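You operate a simulated robot arm through the tools that you are given. There is no shell and no other tool. Be economical: measure what you need, move in short steps, check, and stop when the job is done.

You are at the controls of a simulated robot arm. One attempt, no reset.

JOB
Put things in order on the door side of the work table. At the end: the grey felt pad stands on top of the brown cedar block; the black nozzle from the door side of the work table is on the silver filter dish; the white mousse pump bottle stands where the black nozzle stood; the white spool stands where the grey felt pad stood; whatever was shut is shut again. Leave all else as you found it, and nothing knocked over.

Only the result counts: the job must be done as asked and must still hold three seconds after the hand-in. Knocking over, shifting, dropping, spilling or breaking anything else fails it.

ROBOT AND FRAMES
A 7-joint arm with a two-finger parallel gripper, fixed in place. Base frame: the origin is at the foot of the arm, x ahead of it, y to its left, z up; the work surface is at about z = 78. Lengths are in cm, angles in degrees, forces in N, time in s.
With the tool pointing down near the work surface it reaches from about 30 to 70 cm from the base axis. Its first joint turns from -66.0 to 66.0 degrees. Payload 1.57 kg.
The TCP is the grasp point between the finger pads, 3 cm short of the fingertips. In the tool frame z runs along the fingers and y along their closing line. The gripper opens to 11 cm. The fingers are 2.4 cm wide and 1.2 cm thick; the gripper's body (4.8 by 11.2 cm) begins 7.8 cm behind the TCP.
Orientation is that of the tool frame in the base frame, as a unit quaternion [x, y, z, w]. With the fingers straight down and closing along the base's y, the tool's x points along the base's -x, its y along +y and its z along -z.

CONTROLS
- The arm moves only by the tool step_arm. Its argument "plan" is a list of rows, each an object of numbers (a shift or turn left out is 0, a gripper value left out holds the last): "ax", "ay", "az": the turn, a rotation vector about the tool's x, y, z in units of 90 degrees (1.0 is 90 degrees); "dx", "dy", "dz": the shift along the tool's x, y, z in units of 500 mm (1.0 is 500 mm); "hand": the opening, from 0 (shut) to 1 (fully open). In form: [{"ax": .., "ay": .., "az": .., "dx": .., "dy": .., "dz": .., "hand": ..}, ...]. A call has 1 to 20 rows; each row is the pose to reach, as a shift and turn from the pose commanded when the call began, along the tool's axes at that moment. A call with a number of a shift or a turn outside -1 to 1 is refused whole. Rows are played at 5 a second. More than 5 cm and 8.6 degrees between two rows, or a gripper value outside its range, and nothing of the call is played. Where a pose cannot be reached the arm comes as near as it can. A force on the tool above 40 N (or 10 N above the force at the start of the call, whichever is more), or a blocked arm, ends the call early, and 0.2 s more pass. The fingers move at their own pace (about 10.8 cm/s each) and stop on an object; they squeeze with about 39 N. The grip force told is the motor's: it shows also when the fingers shut on nothing. Time passes only in rows, and 0.2 s behind the last, so rows that repeat a pose let the fingers close. The reply holds the time, the measured pose of the TCP, the force on the tool along the base axes, the opening and the grip force, in the units named above and with some noise, and new pictures: "pictures" is both (left out), scene, wrist or none.
- Cameras (640 x 400 px; columns grow to the right, rows downward): "scene" is fixed at [17.59, -43.22, 137.3]; the picture's right is [0.40, -0.92, 0.00], its down [-0.77, -0.33, -0.55] and it looks along [0.51, 0.22, -0.83] (base axes); focal length 341 px, centre (320, 200). "wrist" rides on the gripper at [7, 1.6, -14.1] in the tool frame; the picture's right is [-0.23, 0.97, 0.00], its down [-0.85, -0.20, -0.48] and it looks along [-0.47, -0.11, 0.88] (tool axes); focal length 222 px, centre (320, 200). There is no depth. A picture from a camera that has moved, and an enlarged one, comes with that camera's place and axes in the base frame and with its lens.
- zoom(camera, box): a new picture of the part [left, top, right, bottom] of that camera's present view, enlarged. No time passes.
- job_done(): hands the job in; it is judged then, once.

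Work in short steps. Places have to be worked out from the pictures, the camera data and where the tool is seen: move nearer, look again, correct. Check each grasp and each placing, and mend what went wrong. You have 120 turns and 170 pictures in all, those below and enlarged ones among them. Open the gripper and draw the arm clear of the work before you hand the job in, unless the task says otherwise; then end with one line.

The tools are called as a command line: name --argument value ..., lists and objects as JSON in quotes. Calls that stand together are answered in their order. step_arm: Moves the arm, as the interface text tells. Its arguments: {"type":"object","properties":{"plan":{"type":"array"},"pictures":{"type":"string","enum":["both","scene","wrist","none"]}},"required":["plan"]} The other tools are called the same way: zoom (camera, box) takes an enlarged picture of a part of a camera's view; job_done () hands the job in.

At the start:

```text
clock: 0.0
ee_pos: [34.43, -20.22, 108.63]
tool_rot: [0.0, 1.0, 0.0, 0.0]
contact_force: [-0.2, -1.0, 0.0]
width: 10.99
finger_force: 0.2
```

scene: 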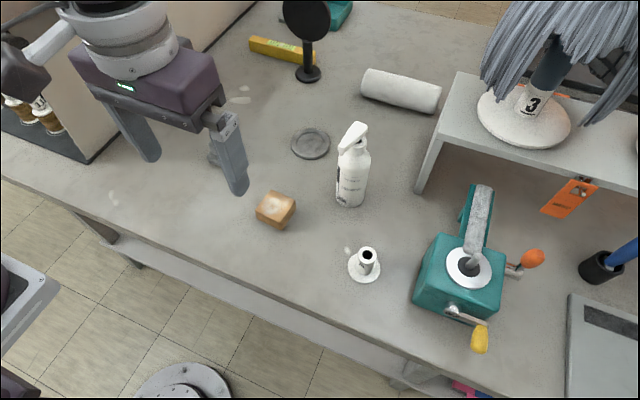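
wrist: 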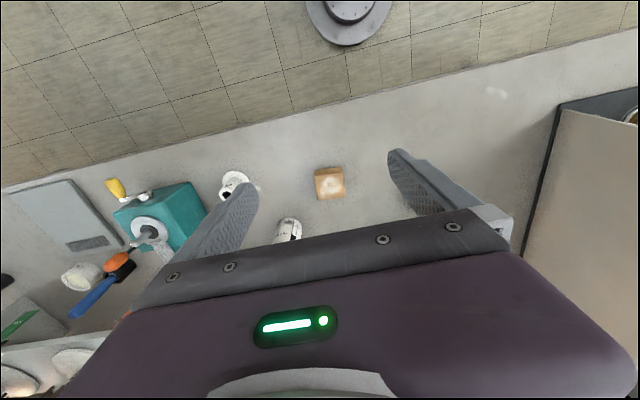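

I start by looking closer at the scene to identify the objects.

zoom --camera "scene" --box '[220, 80, 420, 300]'

zoom --camera "scene" --box '[400, 60, 640, 400]'

zoom --camera "scene" --box '[0, 0, 360, 200]'

```text
1.82 times, centred on (320, 190) of scene
camera zoom: at [17.59, -43.22, 137.3], right [0.4, -0.92, 0.0], down [-0.77, -0.33, -0.55], along [0.51, 0.22, -0.83], focal length 620 px, centre (320, 218)
```

zoom: 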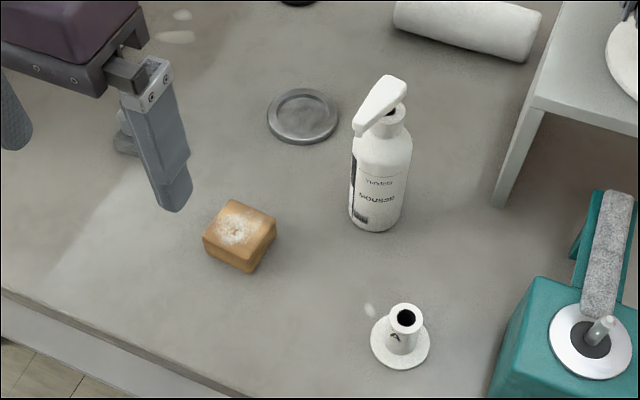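

```text
1.18 times, centred on (520, 230) of scene
camera zoom: at [17.59, -43.22, 137.3], right [0.4, -0.92, 0.0], down [-0.77, -0.33, -0.55], along [0.51, 0.22, -0.83], focal length 402 px, centre (85, 165)
```

zoom: 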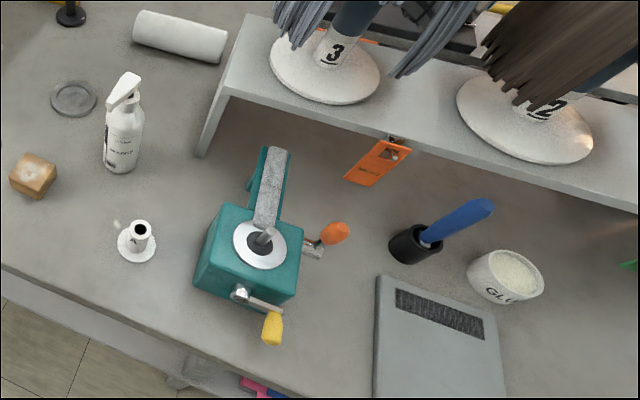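

```text
1.78 times, centred on (180, 100) of scene
camera zoom: at [17.59, -43.22, 137.3], right [0.4, -0.92, 0.0], down [-0.77, -0.33, -0.55], along [0.51, 0.22, -0.83], focal length 607 px, centre (569, 378)
```

zoom: 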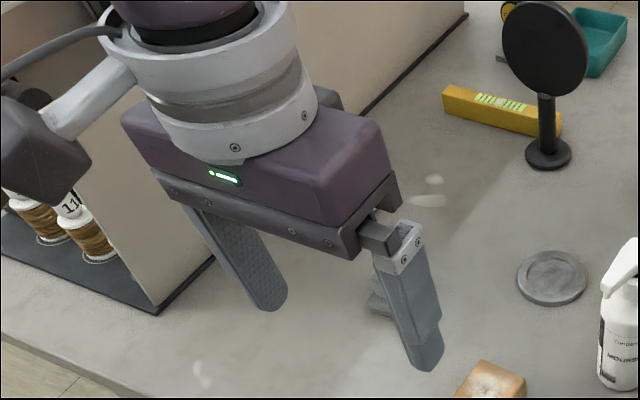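

The grey thing near (215,150) is hidden behind the gripper and no black nozzle is in view yet. I swing the hand toward +y at height to clear the scene view.

step_arm --plan '[{"dy": 0.09, "dz": -0.03}, {"dy": 0.18, "dz": -0.06}, {"dy": 0.27, "dz": -0.1}, {"dy": 0.36, "dz": -0.12}, {"dy": 0.45, "dz": -0.12}, {"dy": 0.5, "dz": -0.12}]'

```text
clock: 1.4
ee_pos: [34.34, 4.95, 114.63]
tool_rot: [0.001, 1.0, 0.0, 0.0]
contact_force: [-0.1, -0.8, -0.1]
width: 11.0
finger_force: 0.1
camera wrist: at [27.35, 6.55, 128.67], right [0.23, 0.97, 0.0], down [0.85, -0.2, 0.48], along [0.47, -0.11, -0.88], focal length 222 px, centre (320, 200)
```

scene: 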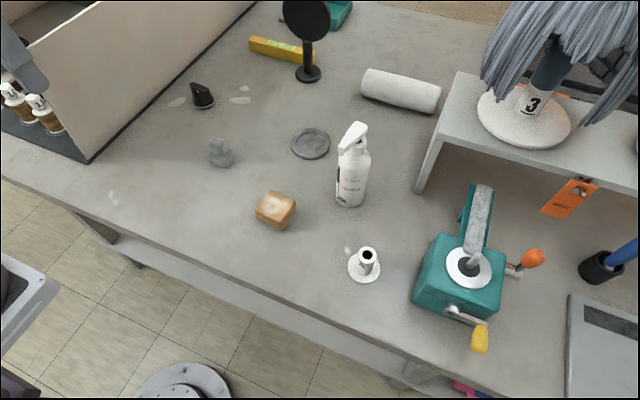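
wrist: 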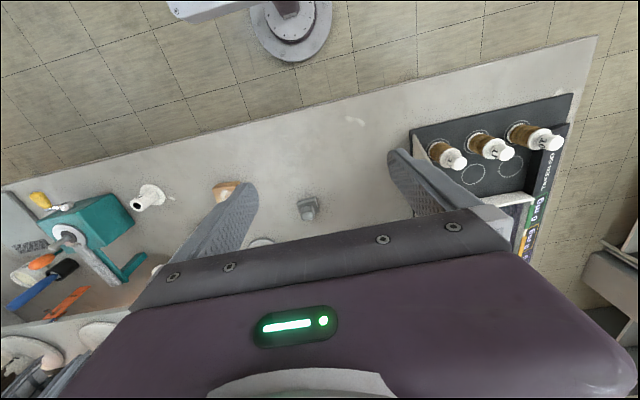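

zoom --camera "scene" --box '[160, 60, 320, 240]'

zoom --camera "scene" --box '[290, 100, 430, 300]'

```text
2.22 times, centred on (240, 150) of scene
camera zoom: at [17.59, -43.22, 137.3], right [0.4, -0.92, 0.0], down [-0.77, -0.33, -0.55], along [0.51, 0.22, -0.83], focal length 758 px, centre (498, 311)
```

zoom: 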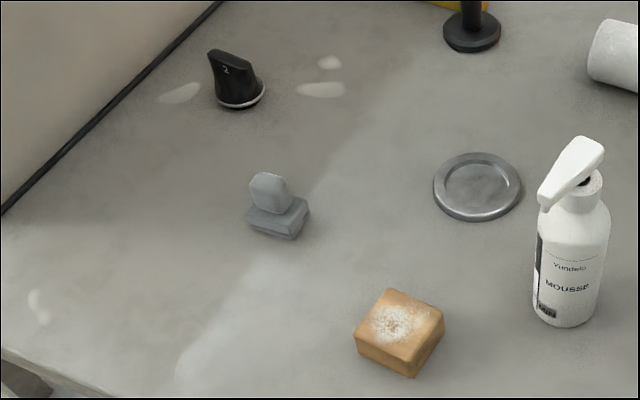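

```text
2.00 times, centred on (360, 200) of scene
camera zoom: at [17.59, -43.22, 137.3], right [0.4, -0.92, 0.0], down [-0.77, -0.33, -0.55], along [0.51, 0.22, -0.83], focal length 682 px, centre (240, 200)
```

zoom: 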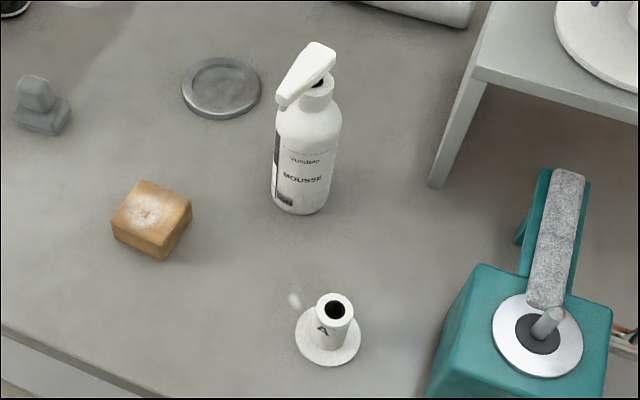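

Everything is in the open. Estimates: nozzle ≈ (69, 11), pad ≈ (55.4, -2.3), dish ≈ (67, -19.5), cedar ≈ (47.7, -21), bottle ≈ (57, -33.5), spool ≈ (43, -41). I move above the nozzle for a wrist look.

step_arm --plan '[{"dx": -0.08, "dy": 0.01, "dz": 0.02}, {"dx": -0.16, "dy": 0.02, "dz": 0.04}, {"dx": -0.24, "dy": 0.04, "dz": 0.06}, {"dx": -0.32, "dy": 0.06, "dz": 0.1}, {"dx": -0.4, "dy": 0.09, "dz": 0.14}, {"dx": -0.48, "dy": 0.11, "dz": 0.18}, {"dx": -0.54, "dy": 0.12, "dz": 0.22}]'

```text
clock: 3.0
ee_pos: [61.44, 10.81, 103.57]
tool_rot: [0.001, 1.0, -0.001, 0.0]
contact_force: [0.0, 0.3, -0.7]
width: 11.0
finger_force: 0.0
camera wrist: at [54.47, 12.45, 117.69], right [0.23, 0.97, 0.0], down [0.86, -0.2, 0.48], along [0.47, -0.11, -0.88], focal length 222 px, centre (320, 200)
```

scene: 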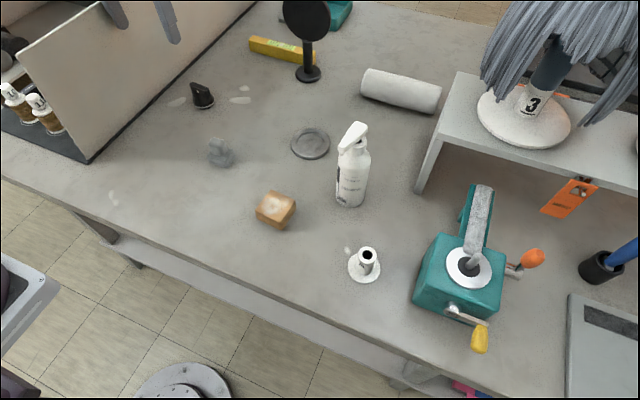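
wrist: 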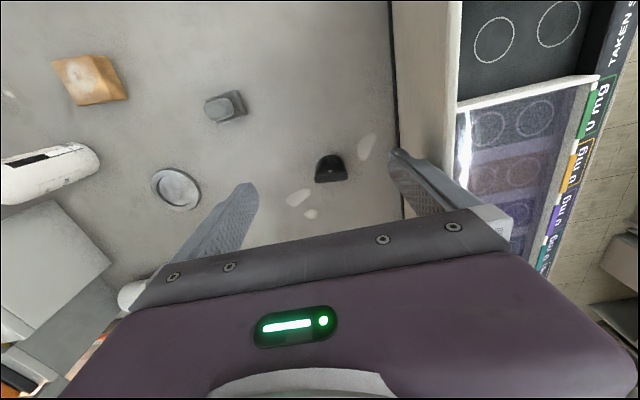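

zoom --camera "wrist" --box '[270, 120, 390, 220]'

zoom --camera "wrist" --box '[40, 40, 280, 220]'

zoom --camera "scene" --box '[180, 70, 230, 120]'

```text
4.00 times, centred on (330, 170) of wrist
camera zoom: at [54.47, 12.45, 117.69], right [0.23, 0.97, 0.0], down [0.86, -0.2, 0.48], along [0.47, -0.11, -0.88], focal length 888 px, centre (280, 320)
```

zoom: 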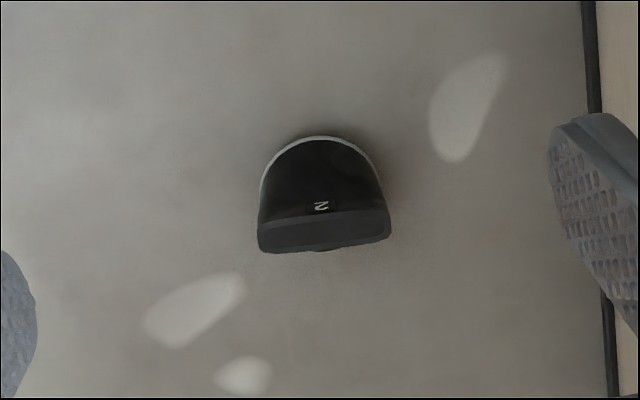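

```text
2.22 times, centred on (160, 130) of wrist
camera zoom: at [54.47, 12.45, 117.69], right [0.23, 0.97, 0.0], down [0.86, -0.2, 0.48], along [0.47, -0.11, -0.88], focal length 494 px, centre (676, 356)
```

zoom: 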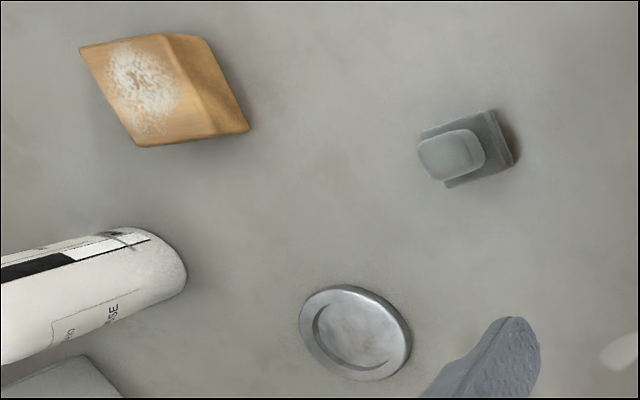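

```text
8.00 times, centred on (205, 95) of scene
camera zoom: at [17.59, -43.22, 137.3], right [0.4, -0.92, 0.0], down [-0.77, -0.33, -0.55], along [0.51, 0.22, -0.83], focal length 2730 px, centre (1240, 1040)
```

zoom: 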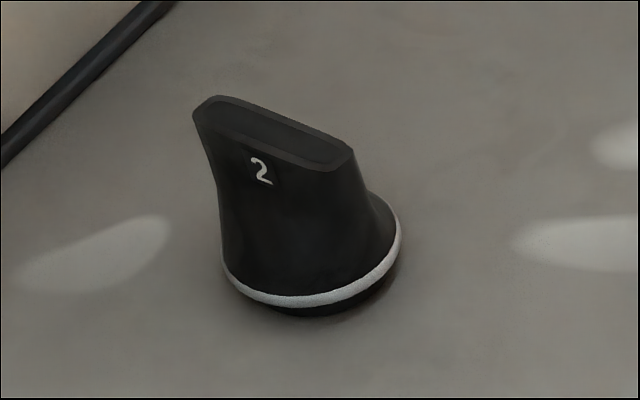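

Nozzle base centre ≈ (69.1, 10.9), its slot's long side about 6° off y. I move above it with a slight yaw and check.

step_arm --plan '[{"dx": -0.05, "dz": 0.07, "az": 0.03}, {"dx": -0.1, "dz": 0.14, "az": 0.07}, {"dx": -0.153, "dy": 0.002, "dz": 0.2, "az": 0.07}, {"dx": -0.153, "dy": 0.002, "dz": 0.27, "az": 0.07}, {"dx": -0.153, "dy": 0.002, "dz": 0.31, "az": 0.07}]'

```text
clock: 4.2
ee_pos: [69.12, 10.97, 87.91]
tool_rot: [0.057, 0.998, -0.001, 0.0]
contact_force: [0.5, 0.6, -0.2]
width: 10.99
finger_force: 0.0
out of reach, approached as far as the arm can: row 3, 4
camera wrist: at [62.32, 13.22, 102.07], right [0.34, 0.94, 0.0], down [0.83, -0.29, 0.48], along [0.45, -0.16, -0.88], focal length 222 px, centre (320, 200)
```

scene: 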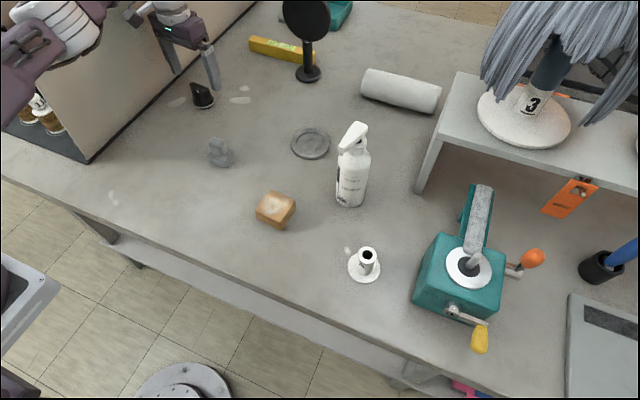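
wrist: 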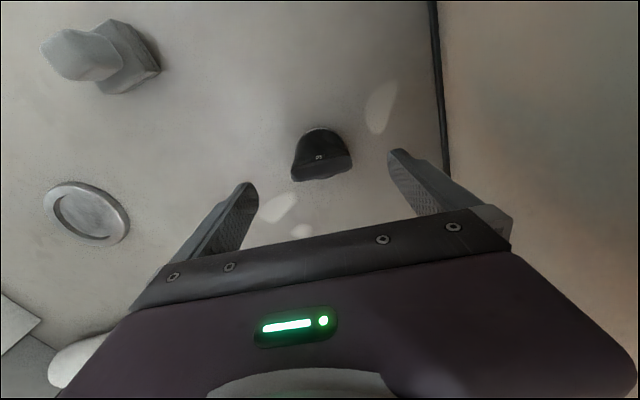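

Closing line matches the slot; nozzle refines to ≈ (68.7, 11.1). Lowering and gripping.

step_arm --plan '[{"dx": 0.006, "dy": 0.002, "dz": 0.05}, {"dx": 0.006, "dy": 0.002, "dz": 0.1}, {"dx": 0.006, "dy": 0.002, "dz": 0.122}, {"dx": 0.006, "dy": 0.002, "dz": 0.122, "hand": 0.3}, {"dx": 0.006, "dy": 0.002, "dz": 0.122, "hand": 0.3}, {"dx": 0.006, "dy": 0.002, "dz": 0.122, "hand": 0.3}]' --pictures "wrist"

```text
clock: 5.6
ee_pos: [68.81, 11.03, 82.43]
tool_rot: [0.05, 0.999, 0.0, -0.001]
contact_force: [0.2, 0.2, 0.6]
width: 5.51
finger_force: 38.6
out of reach, approached as far as the arm can: row 3
camera wrist: at [62.01, 13.32, 96.61], right [0.32, 0.95, 0.0], down [0.83, -0.29, 0.48], along [0.45, -0.15, -0.88], focal length 222 px, centre (320, 200)
```

wrist: 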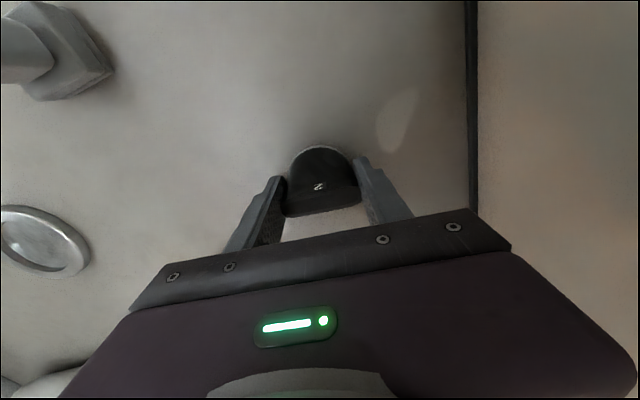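

Gripped (5.5 cm). I lift straight, then pull in a little and check it is held.

step_arm --plan '[{"dz": -0.03}, {"dz": -0.08, "dx": 0.01}, {"dz": -0.14, "dx": 0.05, "dy": -0.005}, {"dz": -0.2, "dx": 0.1, "dy": -0.01}]' --pictures "wrist"

```text
clock: 6.6
ee_pos: [63.94, 10.72, 92.02]
tool_rot: [0.057, 0.998, 0.0, 0.0]
contact_force: [-0.8, 0.3, 0.1]
width: 5.48
finger_force: 39.4
camera wrist: at [57.16, 13.05, 106.16], right [0.34, 0.94, 0.0], down [0.83, -0.3, 0.48], along [0.45, -0.16, -0.88], focal length 222 px, centre (320, 200)
```

wrist: 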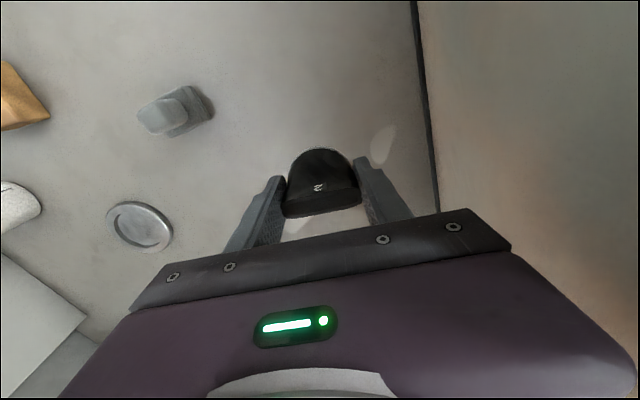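

Held and clear. I carry it over toward the dish (≈ 66.5, -19) at the same height.

step_arm --plan '[{"dx": -0.01, "dy": -0.085}, {"dx": -0.019, "dy": -0.17}, {"dx": -0.028, "dy": -0.255}, {"dx": -0.038, "dy": -0.34}, {"dx": -0.047, "dy": -0.425}, {"dx": -0.057, "dy": -0.51}, {"dx": -0.065, "dy": -0.59}]'

```text
clock: 8.2
ee_pos: [63.69, -18.6, 91.86]
tool_rot: [0.055, 0.998, 0.0, 0.0]
contact_force: [0.7, 0.6, -0.4]
width: 5.51
finger_force: 39.0
camera wrist: at [56.98, -16.34, 106.11], right [0.33, 0.94, 0.0], down [0.83, -0.29, 0.48], along [0.45, -0.16, -0.88], focal length 222 px, centre (320, 200)
```

scene: 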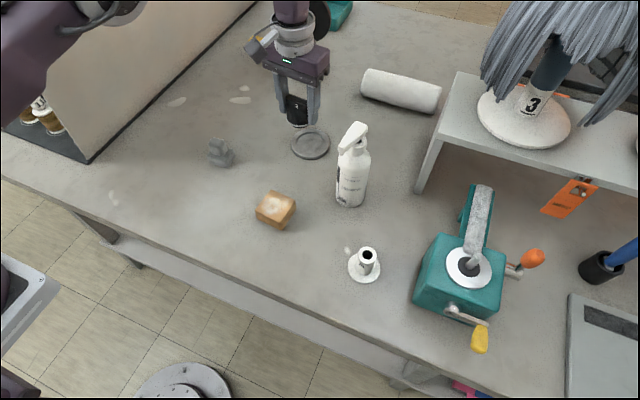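
wrist: 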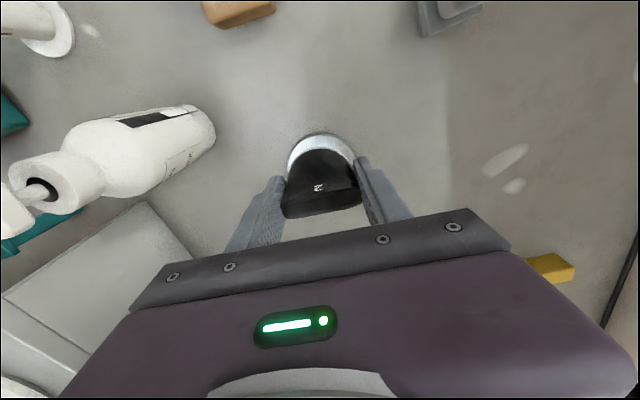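

zoom --camera "wrist" --box '[270, 120, 380, 220]'

zoom --camera "scene" --box '[260, 60, 380, 180]'

```text
4.00 times, centred on (325, 170) of wrist
camera zoom: at [56.98, -16.34, 106.11], right [0.33, 0.94, 0.0], down [0.83, -0.29, 0.48], along [0.45, -0.16, -0.88], focal length 888 px, centre (300, 320)
```

zoom: 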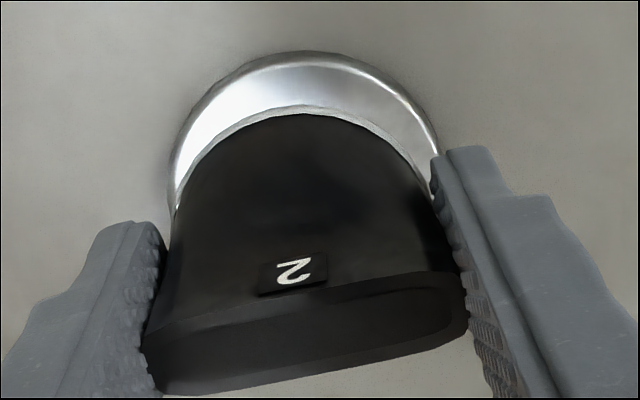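

```text
3.33 times, centred on (320, 120) of scene
camera zoom: at [17.6, -43.22, 137.3], right [0.4, -0.92, 0.0], down [-0.77, -0.33, -0.55], along [0.51, 0.22, -0.83], focal length 1138 px, centre (320, 467)
```

zoom: 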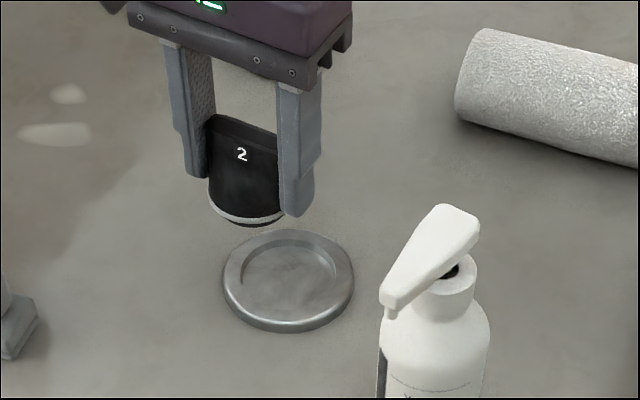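

Dish centre ≈ 2.8 cm further in x and 0.9 in -y than the nozzle. I shift and lower to just above it.

step_arm --plan '[{"dx": -0.03, "dy": -0.006, "dz": 0.03}, {"dx": -0.0577, "dy": -0.0117, "dz": 0.07}, {"dx": -0.0577, "dy": -0.0117, "dz": 0.12}, {"dx": -0.0577, "dy": -0.0117, "dz": 0.13}]'

zoom --camera "scene" --box '[280, 110, 340, 170]'

zoom --camera "wrist" --box '[270, 120, 380, 220]'

```text
clock: 9.2
ee_pos: [66.51, -19.48, 85.3]
tool_rot: [0.056, 0.998, 0.0, 0.0]
contact_force: [-0.2, -0.4, -0.3]
width: 5.51
finger_force: 38.9
camera wrist: at [59.67, -17.11, 99.49], right [0.33, 0.94, 0.0], down [0.83, -0.29, 0.48], along [0.45, -0.16, -0.88], focal length 222 px, centre (320, 200)
```

scene: 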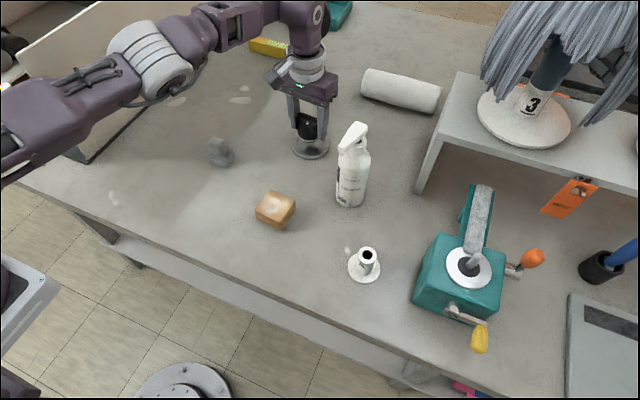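
wrist: 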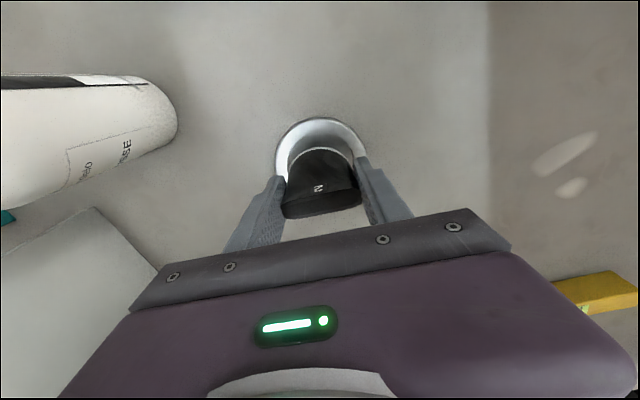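

```text
6.67 times, centred on (310, 140) of scene
camera zoom: at [17.59, -43.23, 137.3], right [0.4, -0.92, 0.0], down [-0.77, -0.33, -0.55], along [0.51, 0.22, -0.83], focal length 2275 px, centre (387, 600)
```

zoom: 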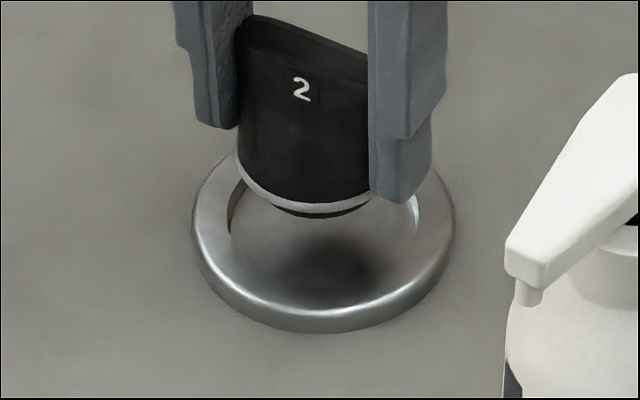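

```text
4.00 times, centred on (325, 170) of wrist
camera zoom: at [59.67, -17.11, 99.49], right [0.33, 0.94, 0.0], down [0.83, -0.29, 0.48], along [0.45, -0.16, -0.88], focal length 888 px, centre (300, 320)
```

zoom: 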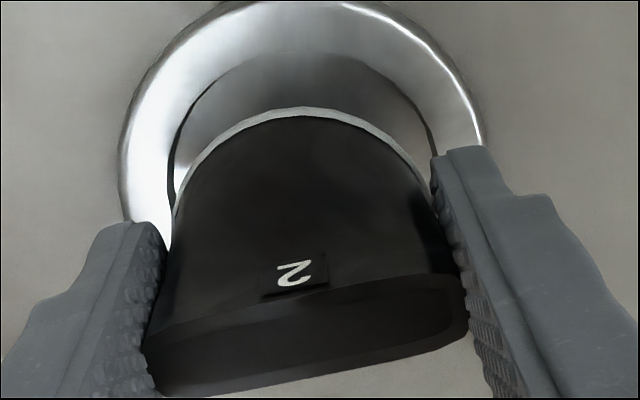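

The nozzle must come back about 0.5 cm in x to be centred on the recess. I correct and lower in small steps, watching force.

step_arm --plan '[{"dx": 0.0097, "dy": -0.002}, {"dx": 0.0097, "dy": -0.002, "dz": 0.015}, {"dx": 0.0097, "dy": -0.002, "dz": 0.025}, {"dx": 0.0097, "dy": -0.002, "dz": 0.032}]' --pictures "wrist"

zoom --camera "scene" --box '[280, 110, 340, 170]'

zoom --camera "wrist" --box '[270, 110, 380, 210]'

```text
clock: 10.2
ee_pos: [66.03, -19.65, 83.99]
tool_rot: [0.055, 0.998, 0.0, 0.0]
contact_force: [0.2, -0.2, -0.9]
width: 5.49
finger_force: 39.0
camera wrist: at [59.29, -17.26, 98.06], right [0.33, 0.94, 0.0], down [0.83, -0.29, 0.48], along [0.45, -0.16, -0.88], focal length 222 px, centre (320, 200)
```

wrist: 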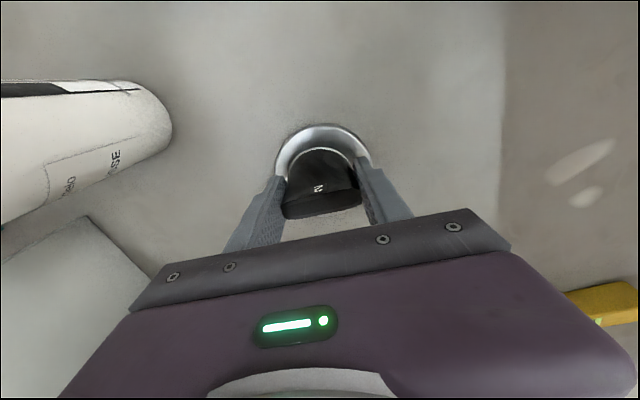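

```text
6.67 times, centred on (310, 140) of scene
camera zoom: at [17.59, -43.22, 137.3], right [0.4, -0.92, 0.0], down [-0.77, -0.33, -0.55], along [0.51, 0.22, -0.83], focal length 2275 px, centre (387, 600)
```

zoom: 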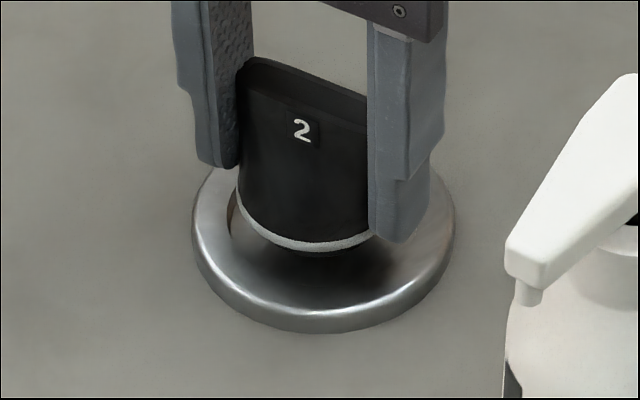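

```text
4.00 times, centred on (325, 160) of wrist
camera zoom: at [59.29, -17.26, 98.06], right [0.33, 0.94, 0.0], down [0.83, -0.29, 0.48], along [0.45, -0.16, -0.88], focal length 888 px, centre (300, 360)
```

zoom: 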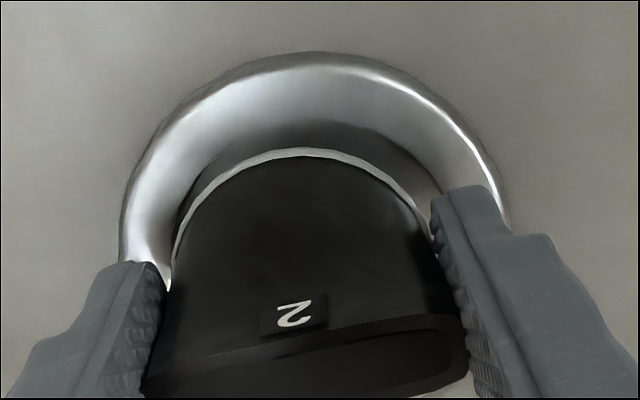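

Nearly centred; a final 0.2 cm correction, then lower the rest until contact.

step_arm --plan '[{"dx": 0.004, "dy": 0.0, "dz": 0.006}, {"dx": 0.004, "dz": 0.012}, {"dx": 0.004, "dz": 0.016}, {"dx": 0.004, "dz": 0.02}, {"dx": 0.004, "dz": 0.024}]' --pictures "none"

zoom --camera "scene" --box '[280, 110, 340, 170]'

```text
clock: 11.4
ee_pos: [65.89, -19.57, 82.93]
tool_rot: [0.055, 0.998, 0.0, 0.001]
contact_force: [-1.1, 0.9, 6.9]
width: 5.48
finger_force: 39.3
```

```text
6.67 times, centred on (310, 140) of scene
camera zoom: at [17.57, -43.22, 137.3], right [0.4, -0.92, 0.0], down [-0.77, -0.33, -0.55], along [0.51, 0.22, -0.83], focal length 2275 px, centre (387, 600)
```

zoom: 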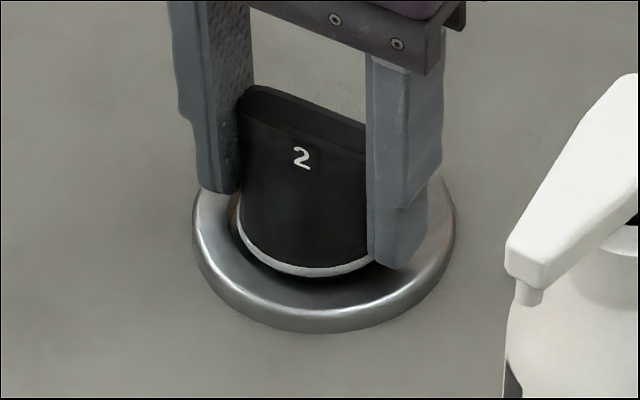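

Contact at 6.9 N, nozzle seated in the recess. Release and rise.

step_arm --plan '[{"dz": -0.002}, {"dz": -0.002, "hand": 0.75}, {"dz": -0.002, "hand": 0.75}, {"dz": -0.03, "hand": 0.75}, {"dz": -0.1, "dx": 0.02, "hand": 0.75}, {"dz": -0.18, "dx": 0.06, "hand": 0.75}, {"dz": -0.24, "dx": 0.12, "hand": 1}]'

zoom --camera "scene" --box '[280, 100, 380, 210]'

```text
clock: 13.0
ee_pos: [60.02, -18.95, 94.74]
tool_rot: [0.056, 0.998, 0.0, 0.0]
contact_force: [-0.3, -0.1, 0.7]
width: 10.99
finger_force: 0.1
camera wrist: at [53.29, -16.62, 108.84], right [0.33, 0.94, 0.0], down [0.83, -0.29, 0.48], along [0.45, -0.16, -0.88], focal length 222 px, centre (320, 200)
```

scene: 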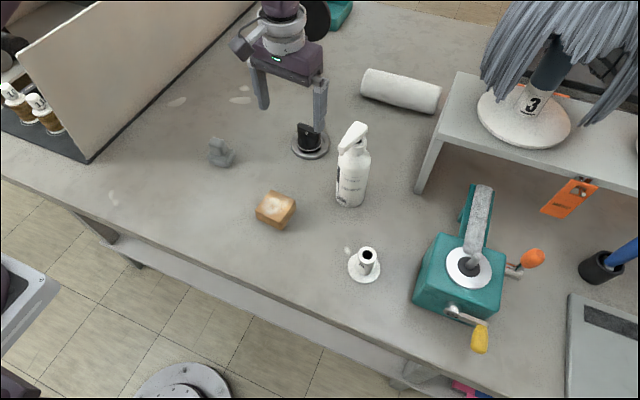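
wrist: 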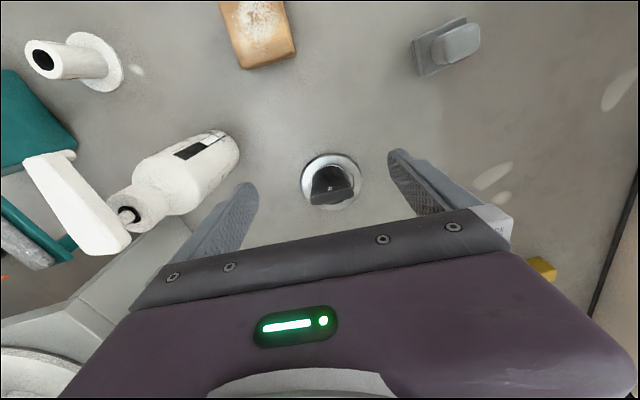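

```text
3.64 times, centred on (330, 155) of scene
camera zoom: at [17.59, -43.22, 137.3], right [0.4, -0.92, 0.0], down [-0.77, -0.33, -0.55], along [0.51, 0.22, -0.83], focal length 1241 px, centre (284, 364)
```

zoom: 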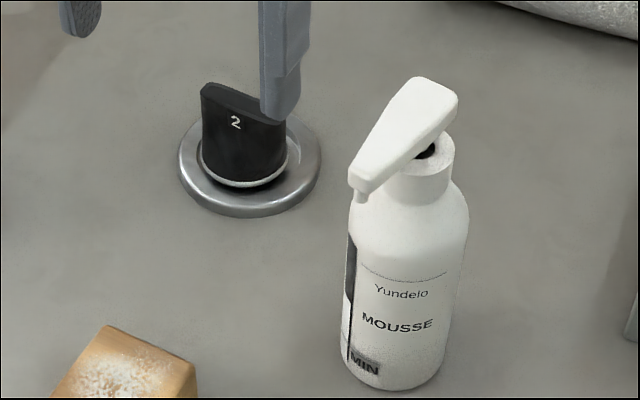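

The nozzle stands in the dish. Next the bottle: its head is tall and the destination is at the reach limit, so I grip its body with the tool tilted ~49° forward. First I back off while tilting.

step_arm --plan '[{"dx": 0.045, "dy": -0.03, "dz": -0.01, "ay": -0.09}, {"dx": 0.09, "dy": -0.06, "dz": -0.02, "ay": -0.18}, {"dx": 0.135, "dy": -0.095, "dz": -0.03, "ay": -0.27}, {"dx": 0.18, "dy": -0.13, "dz": -0.04, "ay": -0.36}, {"dx": 0.22, "dy": -0.16, "dz": -0.046, "ay": -0.45}, {"dx": 0.261, "dy": -0.19, "dz": -0.046, "ay": -0.54}]'

```text
clock: 14.4
ee_pos: [45.93, -27.14, 97.25]
tool_rot: [0.051, 0.91, -0.022, 0.411]
contact_force: [-0.1, 0.9, -0.9]
width: 11.02
finger_force: 0.0
camera wrist: at [30.99, -23.82, 101.21], right [0.26, 0.95, 0.17], down [0.18, -0.22, 0.96], along [0.95, -0.21, -0.23], focal length 222 px, centre (320, 200)
```

scene: 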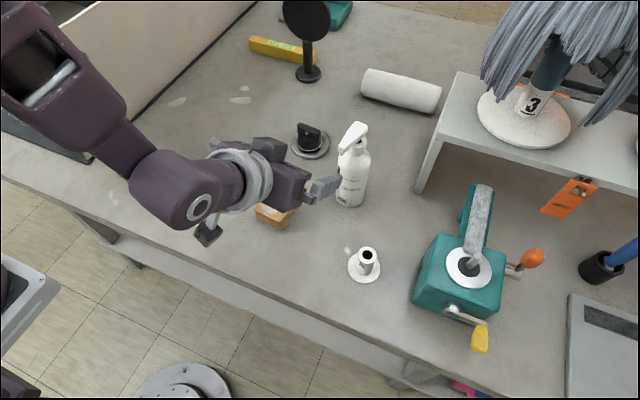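
wrist: 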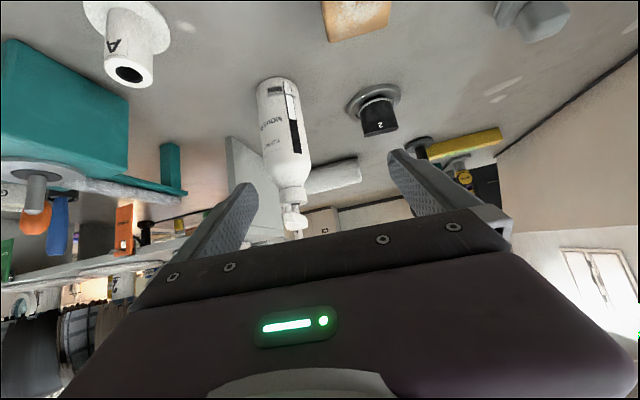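

Bottle axis ≈ (57.2, -33.3). I lower to a pre-grasp 9 cm in front of it at z = 86.5.

step_arm --plan '[{"dx": 0.04, "dy": -0.033, "dz": 0.062}, {"dx": 0.08, "dy": -0.066, "dz": 0.124}, {"dx": 0.1234, "dy": -0.098, "dz": 0.185}, {"dx": 0.1234, "dy": -0.098, "dz": 0.185}]'

```text
clock: 15.4
ee_pos: [48.32, -32.31, 86.23]
tool_rot: [0.05, 0.91, -0.023, 0.411]
contact_force: [-0.6, -0.2, -0.1]
width: 10.98
finger_force: 0.2
camera wrist: at [33.33, -29.02, 90.42], right [0.26, 0.95, 0.17], down [0.18, -0.22, 0.96], along [0.95, -0.21, -0.23], focal length 222 px, centre (320, 200)
```

scene: 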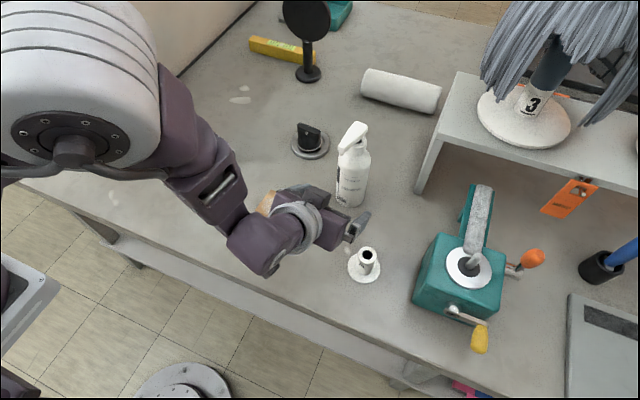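
wrist: 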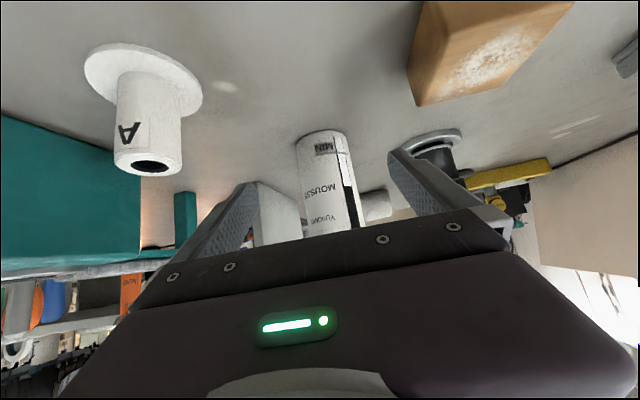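

Bottle is centred between the fingers. I advance most of the way at slightly lower height and check the spout clearance.

step_arm --plan '[{"dx": -0.015, "dy": 0.002, "dz": 0.04}, {"dx": -0.04, "dy": 0.004, "dz": 0.075}, {"dx": -0.065, "dy": 0.005, "dz": 0.105}]'

zoom --camera "scene" --box '[290, 110, 400, 250]'

```text
clock: 16.2
ee_pos: [54.45, -32.59, 85.29]
tool_rot: [0.05, 0.91, -0.023, 0.411]
contact_force: [0.3, -0.3, -0.7]
width: 10.98
finger_force: 0.0
camera wrist: at [39.53, -29.31, 89.36], right [0.26, 0.95, 0.17], down [0.18, -0.22, 0.96], along [0.95, -0.21, -0.23], focal length 222 px, centre (320, 200)
```

scene: 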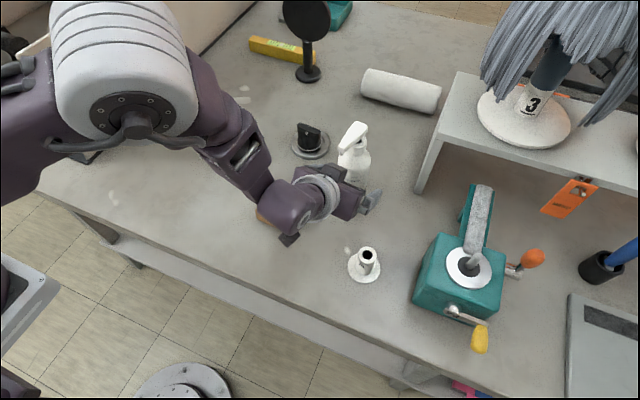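
wrist: 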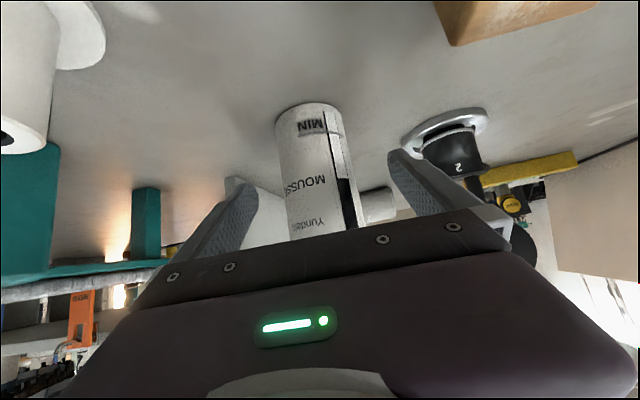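

```text
2.86 times, centred on (345, 180) of scene
camera zoom: at [17.59, -43.22, 137.3], right [0.4, -0.92, 0.0], down [-0.77, -0.33, -0.55], along [0.51, 0.22, -0.83], focal length 975 px, centre (249, 257)
```

zoom: 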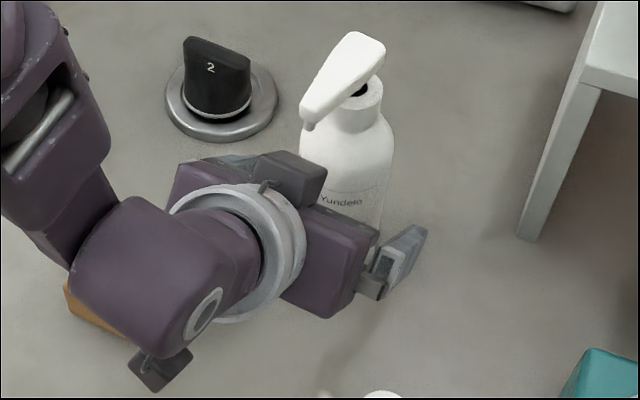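

A housing on top of the hand would come close to the spout, so I back off 3 cm and tilt further to about 65° before advancing.

step_arm --plan '[{"dx": 0.02, "dz": -0.025}, {"dx": 0.037, "dz": -0.048}, {"dx": 0.037, "dz": -0.048, "ay": -0.09}, {"dx": 0.037, "dz": -0.048, "ay": -0.18}]'

zoom --camera "scene" --box '[290, 110, 400, 250]'

```text
clock: 17.2
ee_pos: [51.22, -32.33, 85.54]
tool_rot: [0.045, 0.842, -0.029, 0.536]
contact_force: [0.0, 0.6, -0.3]
width: 11.01
finger_force: 0.0
camera wrist: at [35.84, -28.93, 85.16], right [0.2, 0.96, 0.2], down [-0.09, -0.19, 0.98], along [0.97, -0.22, 0.05], focal length 222 px, centre (320, 200)
```

scene: 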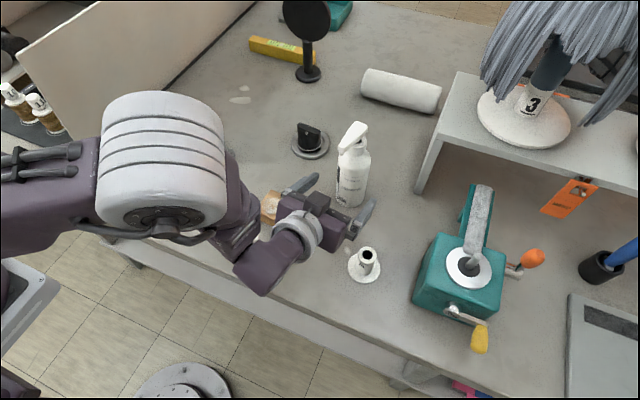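
wrist: 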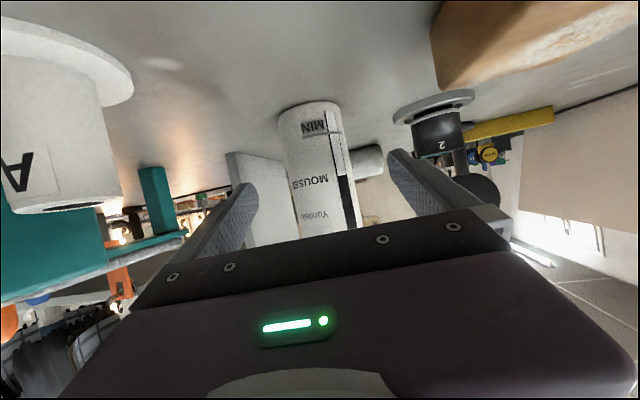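

```text
2.86 times, centred on (345, 180) of scene
camera zoom: at [17.59, -43.22, 137.3], right [0.4, -0.92, 0.0], down [-0.77, -0.33, -0.55], along [0.51, 0.22, -0.83], focal length 975 px, centre (249, 257)
```

zoom: 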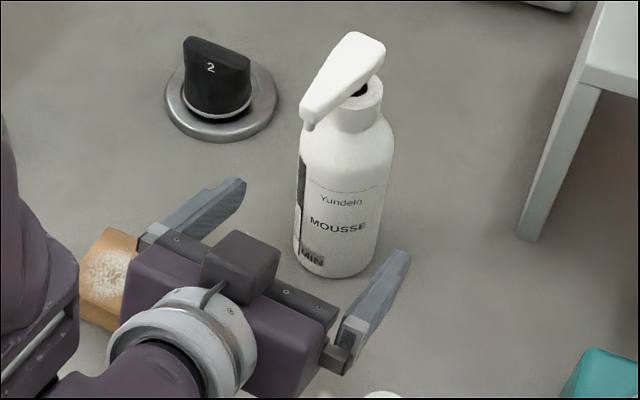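

Now the hand clears well below the spout. Bottle axis ≈ (57.3, -33.2). Advance and close gently.

step_arm --plan '[{"dx": -0.016, "dy": -0.002, "dz": 0.037}, {"dx": -0.032, "dy": -0.004, "dz": 0.074}, {"dx": -0.046, "dy": -0.005, "dz": 0.108}, {"dx": -0.046, "dy": -0.005, "dz": 0.108, "hand": 0.7}, {"dx": -0.046, "dy": -0.005, "dz": 0.108, "hand": 0.4}, {"dx": -0.046, "dy": -0.005, "dz": 0.108, "hand": 0.4}, {"dx": -0.046, "dy": -0.005, "dz": 0.108, "hand": 0.4}]'

zoom --camera "scene" --box '[290, 110, 400, 250]'

```text
clock: 18.8
ee_pos: [57.14, -33.11, 85.32]
tool_rot: [0.048, 0.843, -0.03, 0.534]
contact_force: [0.6, 0.6, 0.2]
width: 5.89
finger_force: 38.4
camera wrist: at [41.67, -29.74, 84.9], right [0.2, 0.96, 0.21], down [-0.09, -0.19, 0.98], along [0.97, -0.22, 0.05], focal length 222 px, centre (320, 200)
```

scene: 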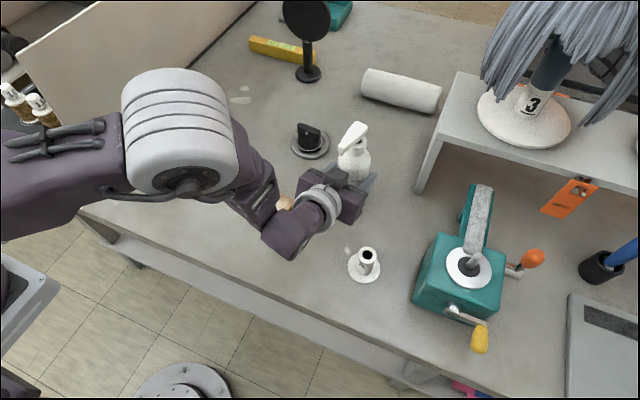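
wrist: 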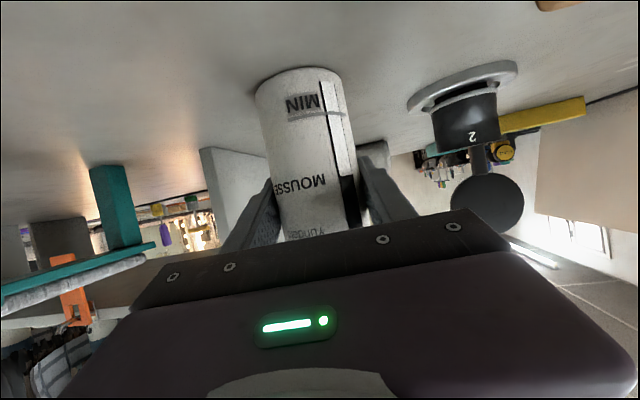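

```text
2.86 times, centred on (345, 180) of scene
camera zoom: at [17.59, -43.22, 137.3], right [0.4, -0.92, 0.0], down [-0.77, -0.33, -0.55], along [0.51, 0.22, -0.83], focal length 975 px, centre (249, 257)
```

zoom: 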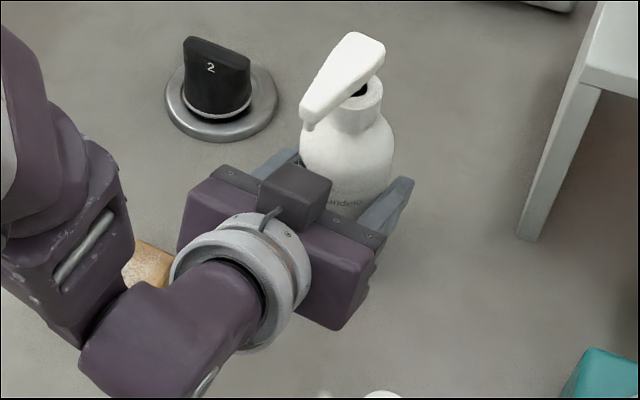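

Gripped at 5.9 cm with the bottle upright. Lift 10 cm straight up.

step_arm --plan '[{"dx": -0.02, "dz": -0.0094}, {"dx": -0.06, "dz": -0.028}, {"dx": -0.12, "dz": -0.056}, {"dx": -0.181, "dz": -0.0844}]'

```text
clock: 19.8
ee_pos: [57.34, -32.93, 95.09]
tool_rot: [0.046, 0.843, -0.029, 0.535]
contact_force: [-0.6, 0.2, -0.3]
width: 5.89
finger_force: 38.9
camera wrist: at [41.77, -29.55, 94.84], right [0.2, 0.96, 0.21], down [-0.09, -0.19, 0.98], along [0.97, -0.22, 0.05], focal length 222 px, centre (320, 200)
```

scene: 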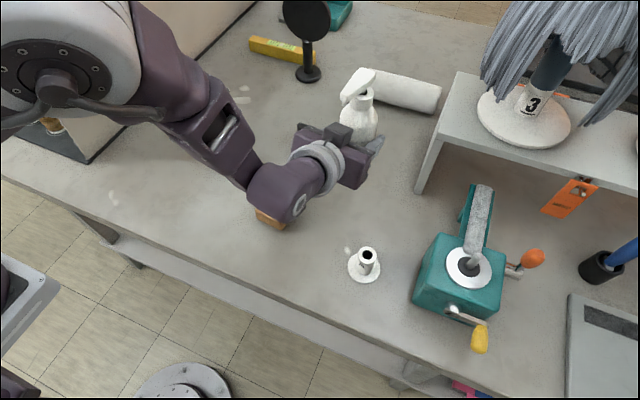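
wrist: 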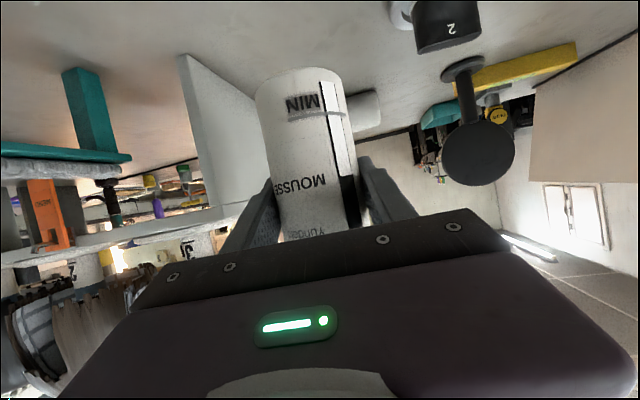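

Held firmly. I carry it in +y at this height, in two legs.

step_arm --plan '[{"dx": 0.004, "dy": 0.08, "dz": -0.008}, {"dx": 0.0076, "dy": 0.168, "dz": -0.0164}, {"dx": 0.0115, "dy": 0.255, "dz": -0.025}, {"dx": 0.0155, "dy": 0.342, "dz": -0.0334}, {"dx": 0.0194, "dy": 0.43, "dz": -0.042}, {"dx": 0.0235, "dy": 0.52, "dz": -0.051}]' --pictures "scene"

```text
clock: 21.2
ee_pos: [56.83, -6.68, 95.16]
tool_rot: [0.047, 0.843, -0.03, 0.535]
contact_force: [-0.7, 0.8, -2.0]
width: 5.87
finger_force: 38.3
```

scene: 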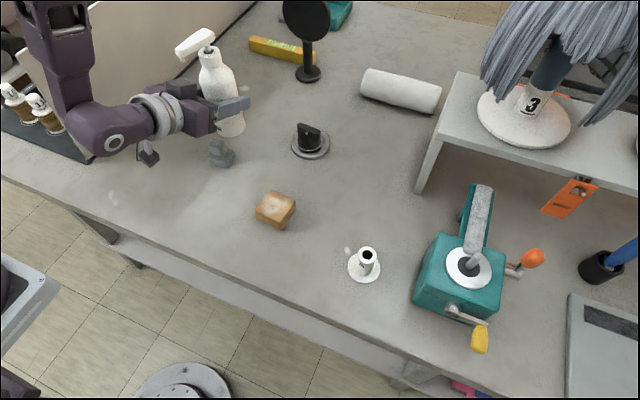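

step_arm --plan '[{"dx": 0.002, "dy": 0.088, "dz": -0.004}, {"dx": 0.004, "dy": 0.175, "dz": -0.008}, {"dx": 0.006, "dy": 0.262, "dz": -0.012}, {"dx": 0.0074, "dy": 0.35, "dz": -0.016}, {"dx": -0.025, "dy": 0.358, "dz": 0.05}, {"dx": -0.055, "dy": 0.366, "dz": 0.115}, {"dx": -0.083, "dy": 0.373, "dz": 0.178}]'

```text
clock: 22.8
ee_pos: [68.93, 10.34, 95.37]
tool_rot: [0.047, 0.843, -0.031, 0.535]
contact_force: [-0.6, 0.4, -2.2]
width: 5.88
finger_force: 39.1
camera wrist: at [53.48, 13.7, 95.01], right [0.2, 0.96, 0.2], down [-0.09, -0.19, 0.98], along [0.97, -0.22, 0.05], focal length 222 px, centre (320, 200)
```

scene: 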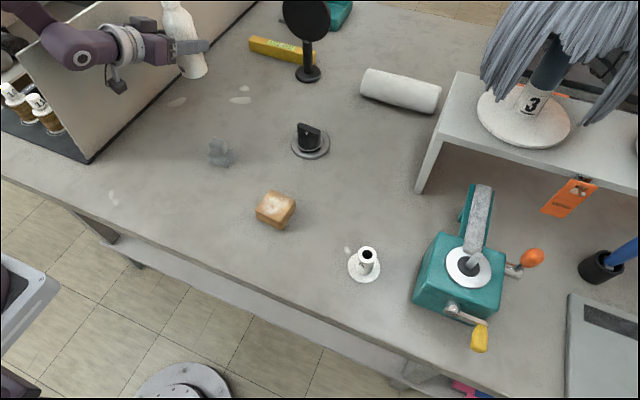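
wrist: 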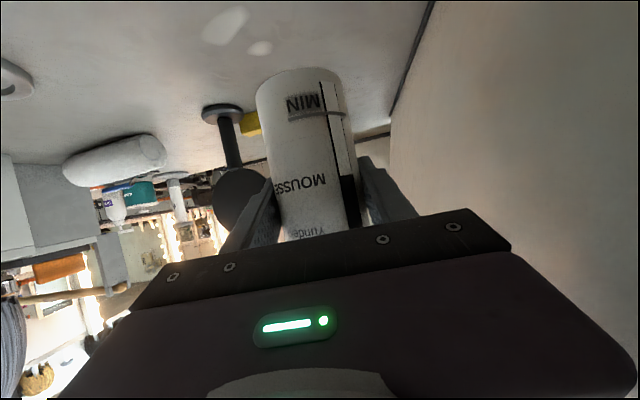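

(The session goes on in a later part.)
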